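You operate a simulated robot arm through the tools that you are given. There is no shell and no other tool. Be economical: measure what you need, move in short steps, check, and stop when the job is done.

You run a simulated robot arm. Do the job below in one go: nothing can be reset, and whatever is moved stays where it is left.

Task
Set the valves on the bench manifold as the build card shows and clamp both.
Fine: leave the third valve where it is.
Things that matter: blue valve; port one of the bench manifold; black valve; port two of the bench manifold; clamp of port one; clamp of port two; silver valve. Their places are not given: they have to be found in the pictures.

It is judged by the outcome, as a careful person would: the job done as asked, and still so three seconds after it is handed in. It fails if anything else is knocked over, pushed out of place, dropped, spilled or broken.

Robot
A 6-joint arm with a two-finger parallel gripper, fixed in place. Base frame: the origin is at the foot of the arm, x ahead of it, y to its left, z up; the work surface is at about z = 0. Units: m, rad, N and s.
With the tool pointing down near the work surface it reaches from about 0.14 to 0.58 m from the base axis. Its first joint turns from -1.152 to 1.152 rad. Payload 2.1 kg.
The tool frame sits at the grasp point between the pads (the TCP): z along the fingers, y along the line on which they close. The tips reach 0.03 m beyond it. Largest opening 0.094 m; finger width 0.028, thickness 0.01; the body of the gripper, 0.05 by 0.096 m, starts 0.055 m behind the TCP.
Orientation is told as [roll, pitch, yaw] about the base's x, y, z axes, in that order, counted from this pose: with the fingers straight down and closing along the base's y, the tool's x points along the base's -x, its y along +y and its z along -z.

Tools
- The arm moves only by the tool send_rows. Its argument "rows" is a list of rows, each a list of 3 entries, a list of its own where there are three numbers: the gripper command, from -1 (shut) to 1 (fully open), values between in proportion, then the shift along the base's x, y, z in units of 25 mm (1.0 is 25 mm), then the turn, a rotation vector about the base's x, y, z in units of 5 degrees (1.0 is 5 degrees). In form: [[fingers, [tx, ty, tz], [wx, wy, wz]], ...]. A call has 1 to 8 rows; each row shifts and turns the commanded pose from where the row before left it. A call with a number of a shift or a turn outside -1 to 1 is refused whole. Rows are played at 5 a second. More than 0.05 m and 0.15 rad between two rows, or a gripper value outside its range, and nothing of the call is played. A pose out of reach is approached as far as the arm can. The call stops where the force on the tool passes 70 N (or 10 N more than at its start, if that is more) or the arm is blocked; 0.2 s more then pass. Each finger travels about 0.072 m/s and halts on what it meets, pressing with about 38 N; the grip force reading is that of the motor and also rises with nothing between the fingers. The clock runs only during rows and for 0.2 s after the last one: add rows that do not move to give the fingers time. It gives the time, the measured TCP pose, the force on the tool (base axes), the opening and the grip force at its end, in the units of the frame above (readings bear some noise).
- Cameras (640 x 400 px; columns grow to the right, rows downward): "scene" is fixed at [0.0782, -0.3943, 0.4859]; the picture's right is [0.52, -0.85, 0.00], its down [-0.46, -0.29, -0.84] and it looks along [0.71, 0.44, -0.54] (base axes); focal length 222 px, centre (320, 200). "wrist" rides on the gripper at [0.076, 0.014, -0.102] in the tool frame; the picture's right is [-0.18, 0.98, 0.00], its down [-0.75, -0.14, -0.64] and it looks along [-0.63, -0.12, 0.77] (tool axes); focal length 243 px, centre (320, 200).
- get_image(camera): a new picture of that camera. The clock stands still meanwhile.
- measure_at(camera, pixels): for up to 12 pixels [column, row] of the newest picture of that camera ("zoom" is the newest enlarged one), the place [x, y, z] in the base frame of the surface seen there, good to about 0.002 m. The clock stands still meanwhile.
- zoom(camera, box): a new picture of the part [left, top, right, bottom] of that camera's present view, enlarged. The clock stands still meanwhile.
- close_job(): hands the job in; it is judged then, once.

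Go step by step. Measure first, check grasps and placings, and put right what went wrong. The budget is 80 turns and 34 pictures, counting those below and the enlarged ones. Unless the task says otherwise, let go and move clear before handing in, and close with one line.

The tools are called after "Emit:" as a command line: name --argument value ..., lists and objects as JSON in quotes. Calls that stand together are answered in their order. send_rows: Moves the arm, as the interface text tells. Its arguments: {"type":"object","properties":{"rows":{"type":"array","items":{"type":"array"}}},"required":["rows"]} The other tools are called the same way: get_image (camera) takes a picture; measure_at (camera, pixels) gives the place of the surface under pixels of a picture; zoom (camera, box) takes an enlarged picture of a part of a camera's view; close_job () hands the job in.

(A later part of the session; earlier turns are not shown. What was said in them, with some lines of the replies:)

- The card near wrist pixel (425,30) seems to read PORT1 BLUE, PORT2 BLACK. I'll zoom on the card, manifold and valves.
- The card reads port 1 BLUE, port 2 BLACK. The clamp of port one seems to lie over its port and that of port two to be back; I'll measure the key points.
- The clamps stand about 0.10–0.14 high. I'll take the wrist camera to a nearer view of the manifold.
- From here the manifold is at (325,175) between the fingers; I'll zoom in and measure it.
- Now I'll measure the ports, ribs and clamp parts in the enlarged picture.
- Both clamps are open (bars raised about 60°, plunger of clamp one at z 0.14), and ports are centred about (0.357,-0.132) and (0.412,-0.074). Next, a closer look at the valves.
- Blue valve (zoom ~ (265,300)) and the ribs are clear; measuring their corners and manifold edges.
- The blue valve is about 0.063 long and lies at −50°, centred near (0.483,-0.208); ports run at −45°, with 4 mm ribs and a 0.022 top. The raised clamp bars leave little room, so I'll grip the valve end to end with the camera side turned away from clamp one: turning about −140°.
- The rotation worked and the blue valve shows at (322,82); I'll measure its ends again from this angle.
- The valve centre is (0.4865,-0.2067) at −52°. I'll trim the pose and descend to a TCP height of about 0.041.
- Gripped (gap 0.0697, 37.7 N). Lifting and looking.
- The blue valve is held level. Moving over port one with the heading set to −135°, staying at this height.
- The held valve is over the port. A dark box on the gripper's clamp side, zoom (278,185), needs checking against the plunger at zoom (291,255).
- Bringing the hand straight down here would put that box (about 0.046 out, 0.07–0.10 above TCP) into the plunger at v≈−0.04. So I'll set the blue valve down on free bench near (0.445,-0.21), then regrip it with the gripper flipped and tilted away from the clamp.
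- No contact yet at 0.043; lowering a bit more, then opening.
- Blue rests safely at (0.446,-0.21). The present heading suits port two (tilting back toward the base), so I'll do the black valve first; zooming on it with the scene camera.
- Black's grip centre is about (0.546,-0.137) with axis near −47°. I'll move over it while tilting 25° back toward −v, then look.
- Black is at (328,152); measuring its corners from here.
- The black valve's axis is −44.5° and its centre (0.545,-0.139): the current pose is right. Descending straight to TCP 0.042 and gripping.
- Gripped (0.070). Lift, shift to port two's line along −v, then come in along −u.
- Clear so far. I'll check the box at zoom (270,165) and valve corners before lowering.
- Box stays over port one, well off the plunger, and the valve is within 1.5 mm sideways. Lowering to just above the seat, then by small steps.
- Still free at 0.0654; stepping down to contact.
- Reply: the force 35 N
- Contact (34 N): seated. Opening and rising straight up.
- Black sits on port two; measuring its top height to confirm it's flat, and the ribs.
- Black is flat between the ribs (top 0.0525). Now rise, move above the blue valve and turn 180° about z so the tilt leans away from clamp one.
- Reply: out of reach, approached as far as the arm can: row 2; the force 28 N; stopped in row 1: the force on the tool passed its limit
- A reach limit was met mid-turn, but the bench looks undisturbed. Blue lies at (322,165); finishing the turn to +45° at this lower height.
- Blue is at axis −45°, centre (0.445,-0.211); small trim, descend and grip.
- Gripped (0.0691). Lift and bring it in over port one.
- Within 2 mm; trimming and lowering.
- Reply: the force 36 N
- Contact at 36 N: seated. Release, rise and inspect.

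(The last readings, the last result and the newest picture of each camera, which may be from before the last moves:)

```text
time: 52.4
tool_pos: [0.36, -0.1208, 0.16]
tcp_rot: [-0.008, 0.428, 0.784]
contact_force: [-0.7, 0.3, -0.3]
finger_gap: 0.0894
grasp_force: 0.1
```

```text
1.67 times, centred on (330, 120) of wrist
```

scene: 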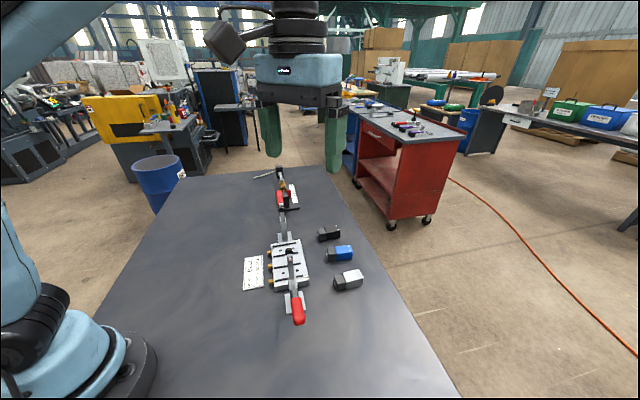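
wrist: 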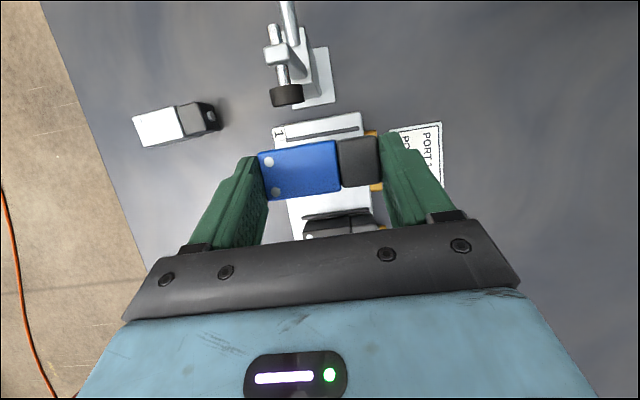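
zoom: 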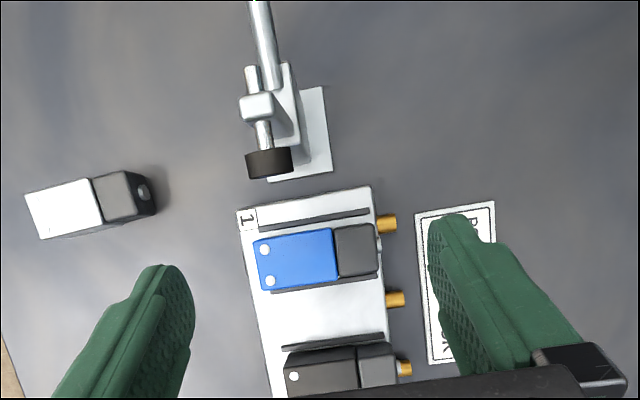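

Blue is square between port one's ribs. Now clamp one: its handle points outward along −v. I'll rise, untilt and move above the handle to look.

Emit:
send_rows --rows '[[0.5, [0, 0, 1], [0, 0, 0]], [0.5, [0, 0, 1], [0, 0, 0]], [0.5, [0, 0, 0.4], [0.707, -0.707, 0]], [0.5, [-0.9, -0.9, 0], [0.707, -0.707, 0]], [0.5, [-0.9, -0.95, 0], [0.707, -0.707, 0]], [0.5, [-0.9, -0.95, 0], [0.707, -0.707, 0]], [0.5, [-0.9, -0.95, 0], [0.636, -0.636, 0]], [0.5, [-0.8, -0.95, 0], [0, 0, 0]]]'

Emit:
get_image --camera "wrist"

```text
time: 54.2
tool_pos: [0.2491, -0.2397, 0.2176]
tcp_rot: [-0.009, 0.0, 0.783]
contact_force: [-0.2, 0.1, 0.6]
finger_gap: 0.0705
grasp_force: 0.1
```

```text
7 pictures are left
```

wrist: 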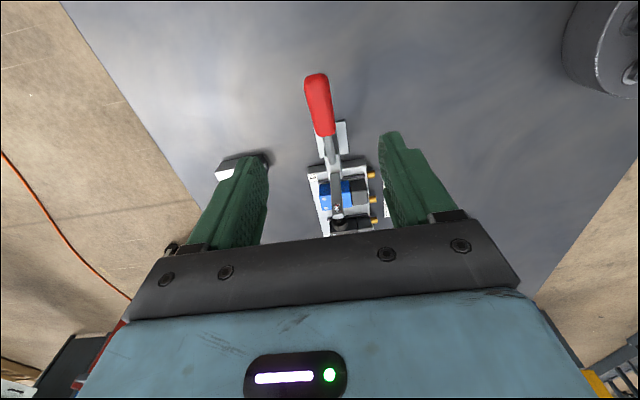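

Handle one is at (318,75)–(328,132). Measuring along it and the bar.

Emit:
measure_at --camera "wrist" --pixels '[[316, 78], [318, 90], [321, 105], [324, 120], [327, 132], [331, 148], [334, 165], [336, 180], [310, 90], [327, 88], [337, 208], [340, 140]]'

```text
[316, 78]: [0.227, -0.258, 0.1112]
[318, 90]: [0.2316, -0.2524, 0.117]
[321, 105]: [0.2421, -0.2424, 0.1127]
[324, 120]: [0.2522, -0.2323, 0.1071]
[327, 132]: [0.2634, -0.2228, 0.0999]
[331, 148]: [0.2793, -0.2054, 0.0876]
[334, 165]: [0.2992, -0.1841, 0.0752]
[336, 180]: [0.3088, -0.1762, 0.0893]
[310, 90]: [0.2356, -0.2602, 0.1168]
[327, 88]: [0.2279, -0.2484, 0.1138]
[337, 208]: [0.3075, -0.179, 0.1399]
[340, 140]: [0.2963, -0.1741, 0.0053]
```

The bar stands vertical (z .08–.14 at v≈−.067), so it needs about 85–90° of swing. I'll tilt 20° back, descend onto the handle at about (0.245,-0.240,0.100) and grip it.

Emit:
send_rows --rows '[[0.5, [-0.16, 0, -0.9], [0.707, -0.707, 0]], [0.5, [0, 0, -0.9], [0.707, -0.707, 0]], [0.5, [0, 0, -0.9], [0.707, -0.707, 0]], [0.5, [0, 0, -0.9], [0.707, -0.707, 0]], [0.5, [0, 0, -0.9], [0, 0, 0]], [0.5, [0, 0, -0.2], [0, 0, 0]], [0.5, [0, 0, 0], [0, 0, 0]]]'

Emit:
send_rows --rows '[[0, [0, 0, 0], [0, 0, 0]], [-0.5, [0, 0, 0], [0, 0, 0]], [-1, [0, 0, 0], [0, 0, 0]], [-1, [0, 0, 0], [0, 0, 0]], [-1, [0, 0, 0], [0, 0, 0]]]'

```text
time: 55.8
tool_pos: [0.2453, -0.239, 0.1017]
tcp_rot: [-0.008, -0.349, 0.785]
contact_force: [-0.5, 0.5, 0.4]
finger_gap: 0.0705
grasp_force: 0.1
```

```text
time: 57.0
tool_pos: [0.2476, -0.2406, 0.1015]
tcp_rot: [-0.017, -0.348, 0.786]
contact_force: [27.9, -21.5, -2.1]
finger_gap: 0.0251
grasp_force: 44.8
```

Gripped the handle (gap 0.025) but with about 35 N sideways, so the handle is a few mm toward +u. I'll centre and swing the first part of the arc.

Emit:
send_rows --rows '[[-1, [0.11, -0.11, 0], [0, 0, 0]], [-1, [0.107, 0.107, 0.356], [-0.5, 0.5, 0]], [-1, [0.13, 0.13, 0.332], [-0.5, 0.5, 0]], [-1, [0.156, 0.156, 0.316], [-0.5, 0.5, 0]], [-1, [0, 0, 0], [0, 0, 0]]]'

```text
time: 58.2
tool_pos: [0.2574, -0.2305, 0.1256]
tcp_rot: [-0.004, -0.165, 0.781]
contact_force: [-3.3, 16.6, -27.7]
finger_gap: 0.0248
grasp_force: 45.1
```

The handle follows (force about 28 N). Continuing the arc.

Emit:
send_rows --rows '[[-1, [0.178, 0.178, 0.288], [-0.5, 0.5, 0]], [-1, [0.198, 0.198, 0.264], [-0.5, 0.5, 0]], [-1, [0.218, 0.218, 0.228], [-0.5, 0.5, 0]], [-1, [0.232, 0.232, 0.2], [-0.5, 0.5, 0]], [-1, [0, 0, 0], [0, 0, 0]]]'

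Emit:
zoom --camera "scene" --box '[230, 190, 370, 330]'

```text
time: 59.4
tool_pos: [0.2782, -0.2093, 0.1506]
tcp_rot: [-0.003, 0.081, 0.784]
contact_force: [-11.4, 20.0, -37.5]
finger_gap: 0.0248
grasp_force: 44.5
```

```text
2.86 times, centred on (300, 260) of scene
```

zoom: 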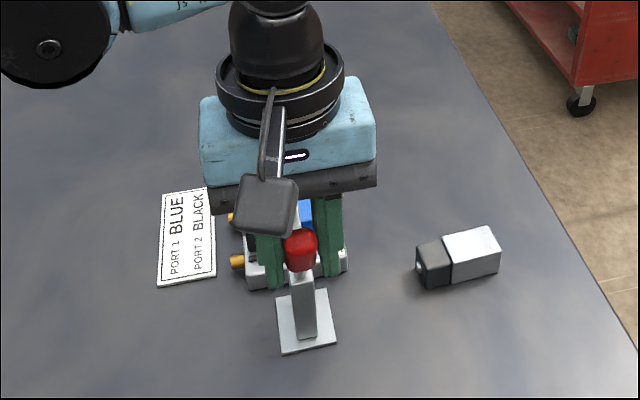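

The handle is coming up well. Continuing, with slightly less lift as the pull is mostly downward.

Emit:
send_rows --rows '[[-1, [0.246, 0.246, 0.08], [-0.5, 0.5, 0]], [-1, [0.257, 0.257, 0.07], [-0.5, 0.5, 0]], [-1, [0.263, 0.263, 0.04], [-0.5, 0.5, 0]], [-1, [0.268, 0.268, 0.0], [-0.4, 0.4, 0]], [-1, [0, 0, 0], [0, 0, 0]]]'

```text
time: 60.6
tool_pos: [0.3032, -0.1844, 0.1572]
tcp_rot: [-0.003, 0.323, 0.783]
contact_force: [-25.2, 7.7, 25.2]
finger_gap: 0.0245
grasp_force: 45.0
```

Emit:
send_rows --rows '[[-1, [0.27, 0.27, 0.06], [-0.4, 0.4, 0]], [-1, [0.27, 0.27, 0.0], [-0.3, 0.3, 0]], [-1, [0.268, 0.268, -0.03], [-0.3, 0.3, 0]], [-1, [0, 0, 0], [0, 0, 0]]]'

Emit:
zoom --camera "scene" --box '[230, 190, 370, 330]'

```text
time: 61.1
tool_pos: [0.3079, -0.1806, 0.1562]
tcp_rot: [-0.003, 0.394, 0.769]
contact_force: [-7.8, -7.6, -2.2]
finger_gap: 0.025
grasp_force: 45.0
stopped in row 2: the force on the tool passed its limit (the readings are from after the stop); the commanded pose is now the measured one
```

```text
2.86 times, centred on (300, 260) of scene
```

zoom: 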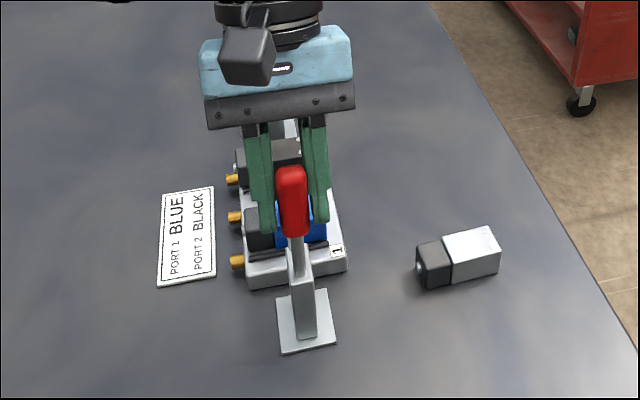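

The handle is about upright and a stop was felt. I'll press a little further to see if it is the end stop.

Emit:
send_rows --rows '[[-1, [0.12, 0.12, 0], [0, 0, 0]], [-1, [0.12, 0.12, 0], [0, 0, 0]], [-1, [0, 0, 0], [0, 0, 0]]]'

```text
time: 61.7
tool_pos: [0.3082, -0.1799, 0.157]
tcp_rot: [-0.006, 0.408, 0.755]
contact_force: [-8.6, -6.7, -3.7]
finger_gap: 0.0247
grasp_force: 44.6
stopped in row 2: the force on the tool passed its limit (the readings are from after the stop); the commanded pose is now the measured one
```

A firm stop: end of travel. Opening and backing off along the tool axis.

Emit:
send_rows --rows '[[-0.3, [0, 0, 0], [0, 0, 0]], [0.2, [0, 0, 0], [0, 0, 0]], [0.5, [0, 0, 0], [0, 0, 0]], [0.5, [0, 0, 0], [0, 0, 0]], [0.5, [0.27, 0.27, 0.92], [0, 0, 0]], [0.5, [0.27, 0.27, 0.92], [0, 0, 0]], [0.5, [0.27, 0.27, 0.92], [0, 0, 0]], [0.5, [0.27, 0.27, 0.92], [0, 0, 0]]]'

Emit:
get_image --camera "wrist"

```text
time: 63.5
tool_pos: [0.3367, -0.1543, 0.2502]
tcp_rot: [-0.006, 0.407, 0.756]
contact_force: [0.1, 0.0, 0.0]
finger_gap: 0.0706
grasp_force: 0.0
```

```text
4 pictures are left
```

wrist: 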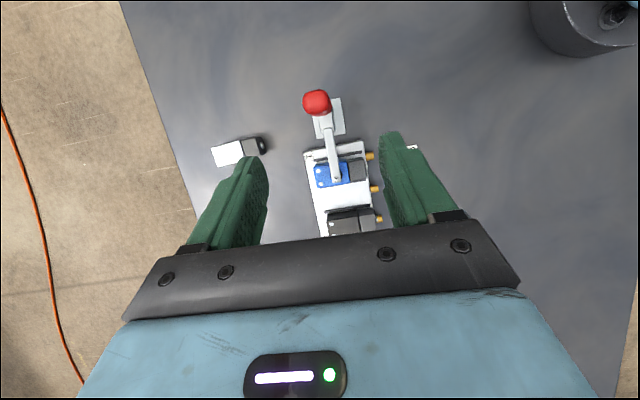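

The bar lies over the blue valve with the handle upright. Checking bar heights.

Emit:
measure_at --camera "wrist" --pixels '[[337, 178], [334, 160], [330, 145], [327, 130], [316, 95], [318, 106], [322, 170], [318, 183], [357, 170], [346, 226]]'

```text
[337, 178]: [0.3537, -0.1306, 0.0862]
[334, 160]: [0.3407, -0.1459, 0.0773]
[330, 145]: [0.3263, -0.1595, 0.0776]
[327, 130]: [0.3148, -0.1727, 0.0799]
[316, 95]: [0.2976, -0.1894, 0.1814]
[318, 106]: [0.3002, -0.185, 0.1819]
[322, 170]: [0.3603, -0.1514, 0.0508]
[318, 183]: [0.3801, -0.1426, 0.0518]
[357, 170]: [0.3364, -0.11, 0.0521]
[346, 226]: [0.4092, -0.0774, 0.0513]
```

Clamp one is closed (bar level at z 0.078 with its plunger on blue). Next clamp two: untilt, keep the heading, and move along +v to see its handle and the nearby fixture.

Emit:
send_rows --rows '[[0.5, [0.6, 0.6, 0], [0.66, -0.66, 0.33]], [0.5, [0.9, 0.9, 0], [0.66, -0.66, 0]], [0.5, [0.9, 0.9, 0], [0.66, -0.66, 0]], [0.5, [0.9, 0.9, 0], [0.66, -0.66, 0]], [0.5, [0.9, 0.9, 0], [0.66, -0.66, 0]], [0.5, [0.7, 0.7, 0], [0, 0, 0]], [0.5, [0, 0, 0], [0, 0, 0]]]'

Emit:
get_image --camera "wrist"

```text
time: 65.1
tool_pos: [0.4604, -0.0298, 0.2483]
tcp_rot: [-0.005, 0.001, 0.787]
contact_force: [0.0, 0.0, -1.0]
finger_gap: 0.0703
grasp_force: 0.0
```

```text
3 pictures are left
```

wrist: 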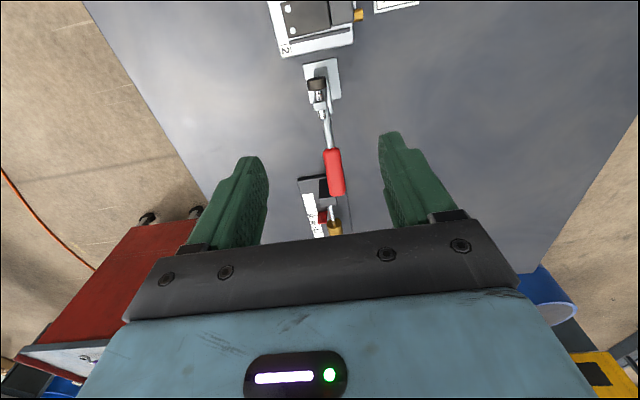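

Handle two at (334,172), with the fixture's edge just past it at (312,187). Measuring both.

Emit:
measure_at --camera "wrist" --pixels '[[331, 153], [333, 165], [335, 178], [337, 190], [327, 170], [342, 170], [326, 130], [317, 84], [322, 110], [315, 98]]'

Emit:
measure_at --camera "wrist" --pixels '[[304, 182], [320, 180], [310, 187], [322, 188], [334, 212], [335, 228], [325, 216], [350, 228], [346, 205], [299, 181]]'

```text
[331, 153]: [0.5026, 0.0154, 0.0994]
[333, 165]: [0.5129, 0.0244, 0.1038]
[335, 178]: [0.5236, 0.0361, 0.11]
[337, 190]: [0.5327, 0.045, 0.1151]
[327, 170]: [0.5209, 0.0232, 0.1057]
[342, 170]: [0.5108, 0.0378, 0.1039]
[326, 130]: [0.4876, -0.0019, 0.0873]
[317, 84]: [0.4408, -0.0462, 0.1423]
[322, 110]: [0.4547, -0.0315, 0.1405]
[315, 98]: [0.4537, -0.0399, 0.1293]
```

```text
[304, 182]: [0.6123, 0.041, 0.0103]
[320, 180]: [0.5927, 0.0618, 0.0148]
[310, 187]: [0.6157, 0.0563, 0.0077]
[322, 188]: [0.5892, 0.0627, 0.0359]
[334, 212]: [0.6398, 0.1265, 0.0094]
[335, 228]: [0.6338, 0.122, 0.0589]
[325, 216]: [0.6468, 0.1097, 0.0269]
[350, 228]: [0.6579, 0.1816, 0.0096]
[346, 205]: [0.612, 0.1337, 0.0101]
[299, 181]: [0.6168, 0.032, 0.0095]
```

The fixture is clear (nearest point about 0.07 beyond the grip). Moving over handle two at (0.521,0.034) and descending to z 0.100.

Emit:
send_rows --rows '[[0.5, [0.81, 0.856, 0], [0, 0, 0]], [0.5, [0.81, 0.856, 0], [0, 0, 0]], [0.5, [0.81, 0.856, -0.9], [0, 0, 0]], [0.5, [0, 0, -1], [0, 0, 0]], [0.5, [0, 0, -1], [0, 0, 0]], [0.5, [0, 0, -1], [0, 0, 0]], [0.5, [0, 0, -1], [0, 0, 0]], [0.5, [0, 0, -1], [0, 0, 0]]]'

Emit:
send_rows --rows '[[0, [0, 0, 0], [0, 0, 0]], [-0.3, [0, 0, 0], [0, 0, 0]], [-0.7, [0, 0, 0], [0, 0, 0]], [-1, [0, 0, 0], [0, 0, 0]], [-1, [0, 0, 0], [0, 0, 0]]]'

```text
time: 66.9
tool_pos: [0.5182, 0.0338, 0.1017]
tcp_rot: [-0.005, -0.001, 0.786]
contact_force: [-0.9, 0.0, 0.2]
finger_gap: 0.0706
grasp_force: 0.0
```

```text
time: 68.1
tool_pos: [0.5205, 0.0326, 0.1011]
tcp_rot: [-0.015, -0.003, 0.784]
contact_force: [32.7, -19.9, 2.8]
finger_gap: 0.0251
grasp_force: 45.3
```

Gripped (0.025), again offset toward +u. Centring and starting the arc.

Emit:
send_rows --rows '[[-1, [0.11, -0.11, 0], [0, 0, 0]], [-1, [-0.139, -0.139, 0.38], [0.57, -0.57, 0]], [-1, [-0.173, -0.173, 0.352], [0.57, -0.57, 0]], [-1, [-0.2, -0.2, 0.32], [0.57, -0.57, 0]], [-1, [0, 0, 0], [0, 0, 0]]]'

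Emit:
send_rows --rows '[[-1, [-0.226, -0.226, 0.284], [0.57, -0.57, 0]], [-1, [-0.249, -0.249, 0.244], [0.57, -0.57, 0]], [-1, [-0.269, -0.269, 0.196], [0.57, -0.57, 0]], [-1, [0, 0, 0], [0, 0, 0]]]'

```text
time: 69.3
tool_pos: [0.5067, 0.0196, 0.1283]
tcp_rot: [-0.004, -0.213, 0.791]
contact_force: [10.7, 3.8, -18.8]
finger_gap: 0.0251
grasp_force: 44.9
```

```text
time: 70.3
tool_pos: [0.4884, 0.0011, 0.1467]
tcp_rot: [-0.003, -0.422, 0.788]
contact_force: [-9.5, 13.7, -20.7]
finger_gap: 0.0245
grasp_force: 45.0
```

Following well with low forces. Finishing the arc.

Emit:
send_rows --rows '[[-1, [-0.286, -0.286, 0.13], [0.5, -0.5, 0]], [-1, [-0.294, -0.294, 0.08], [0.4, -0.4, 0]], [-1, [-0.3, -0.3, 0.04], [0.4, -0.4, 0]], [-1, [0, 0, 0], [0, 0, 0]]]'

Emit:
send_rows --rows '[[-1, [-0.13, -0.13, 0], [0, 0, 0]], [-1, [-0.13, -0.13, 0], [0, 0, 0]], [-1, [-0.13, -0.13, 0], [0, 0, 0]], [-1, [0, 0, 0], [0, 0, 0]]]'

```text
time: 71.3
tool_pos: [0.4664, -0.0214, 0.1516]
tcp_rot: [-0.003, -0.584, 0.791]
contact_force: [-8.0, 25.6, -20.1]
finger_gap: 0.0247
grasp_force: 45.5
```

```text
time: 72.0
tool_pos: [0.463, -0.0247, 0.1514]
tcp_rot: [-0.006, -0.59, 0.794]
contact_force: [8.4, 6.5, -8.8]
finger_gap: 0.0247
grasp_force: 45.4
stopped in row 3: the force on the tool passed its limit (the readings are from after the stop); the commanded pose is now the measured one
```

Firm stop at the mirror position of clamp one. Releasing and backing out along the tool axis, then a look.

Emit:
send_rows --rows '[[-0.3, [0, 0, 0], [0, 0, 0]], [0.2, [0, 0, 0], [0, 0, 0]], [0.5, [0, 0, 0], [0, 0, 0]], [0.5, [0, 0, 0], [0, 0, 0]], [0.5, [-0.39, -0.39, 0.83], [0, 0, 0]], [0.5, [-0.39, -0.39, 0.83], [0, 0, 0]], [0.5, [-0.39, -0.39, 0.83], [0, 0, 0]], [0.5, [-0.39, -0.39, 0.83], [0, 0, 0]]]'

Emit:
send_rows --rows '[[0.5, [-0.5, 0.5, 0.9], [-0.66, 0.66, 0]], [0.5, [-0.5, 0.5, 0.5], [-0.66, 0.66, 0]], [0.5, [-0.5, 0.8, 0], [-0.66, 0.66, 0]], [0.5, [-0.5, 0.8, 0], [-0.66, 0.66, 0]], [0.5, [-0.5, 0.9, 0], [-0.66, 0.66, 0]], [0.5, [-0.5, 0.9, 0], [-0.66, 0.66, 0]], [0.5, [-0.5, 0.9, 0], [0, 0, 0]], [0.5, [-0.5, 0.9, 0], [0, 0, 0]]]'

Emit:
zoom --camera "scene" --box '[230, 160, 390, 320]'

```text
time: 73.8
tool_pos: [0.4239, -0.0642, 0.2362]
tcp_rot: [-0.007, -0.59, 0.795]
contact_force: [0.7, -0.1, 0.0]
finger_gap: 0.0707
grasp_force: 0.0
```

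```text
time: 75.6
tool_pos: [0.3243, 0.09, 0.2701]
tcp_rot: [-0.004, -0.102, 0.792]
contact_force: [0.0, 0.4, -1.2]
finger_gap: 0.0705
grasp_force: 0.1
```

```text
2.50 times, centred on (310, 240) of scene
```

zoom: 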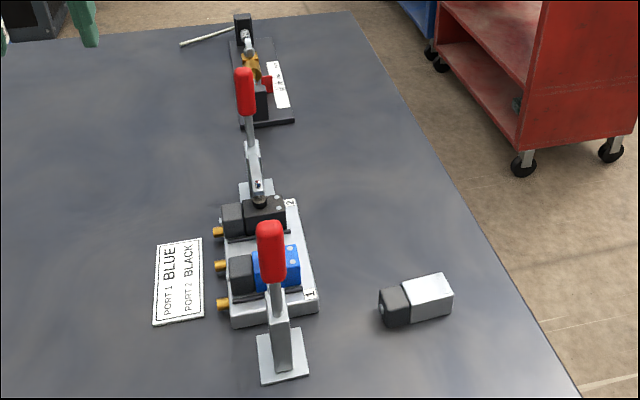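

Both handles stand upright, with the bars down on blue in port 1 and black in port 2. The silver valve and the fixture haven't moved and the arm is clear, so I'm handing in.

Emit:
close_job

```text
The job is handed in.
```

The blue valve is clamped in port 1 and the black valve in port 2, as the build card shows; the silver valve was left where it was.
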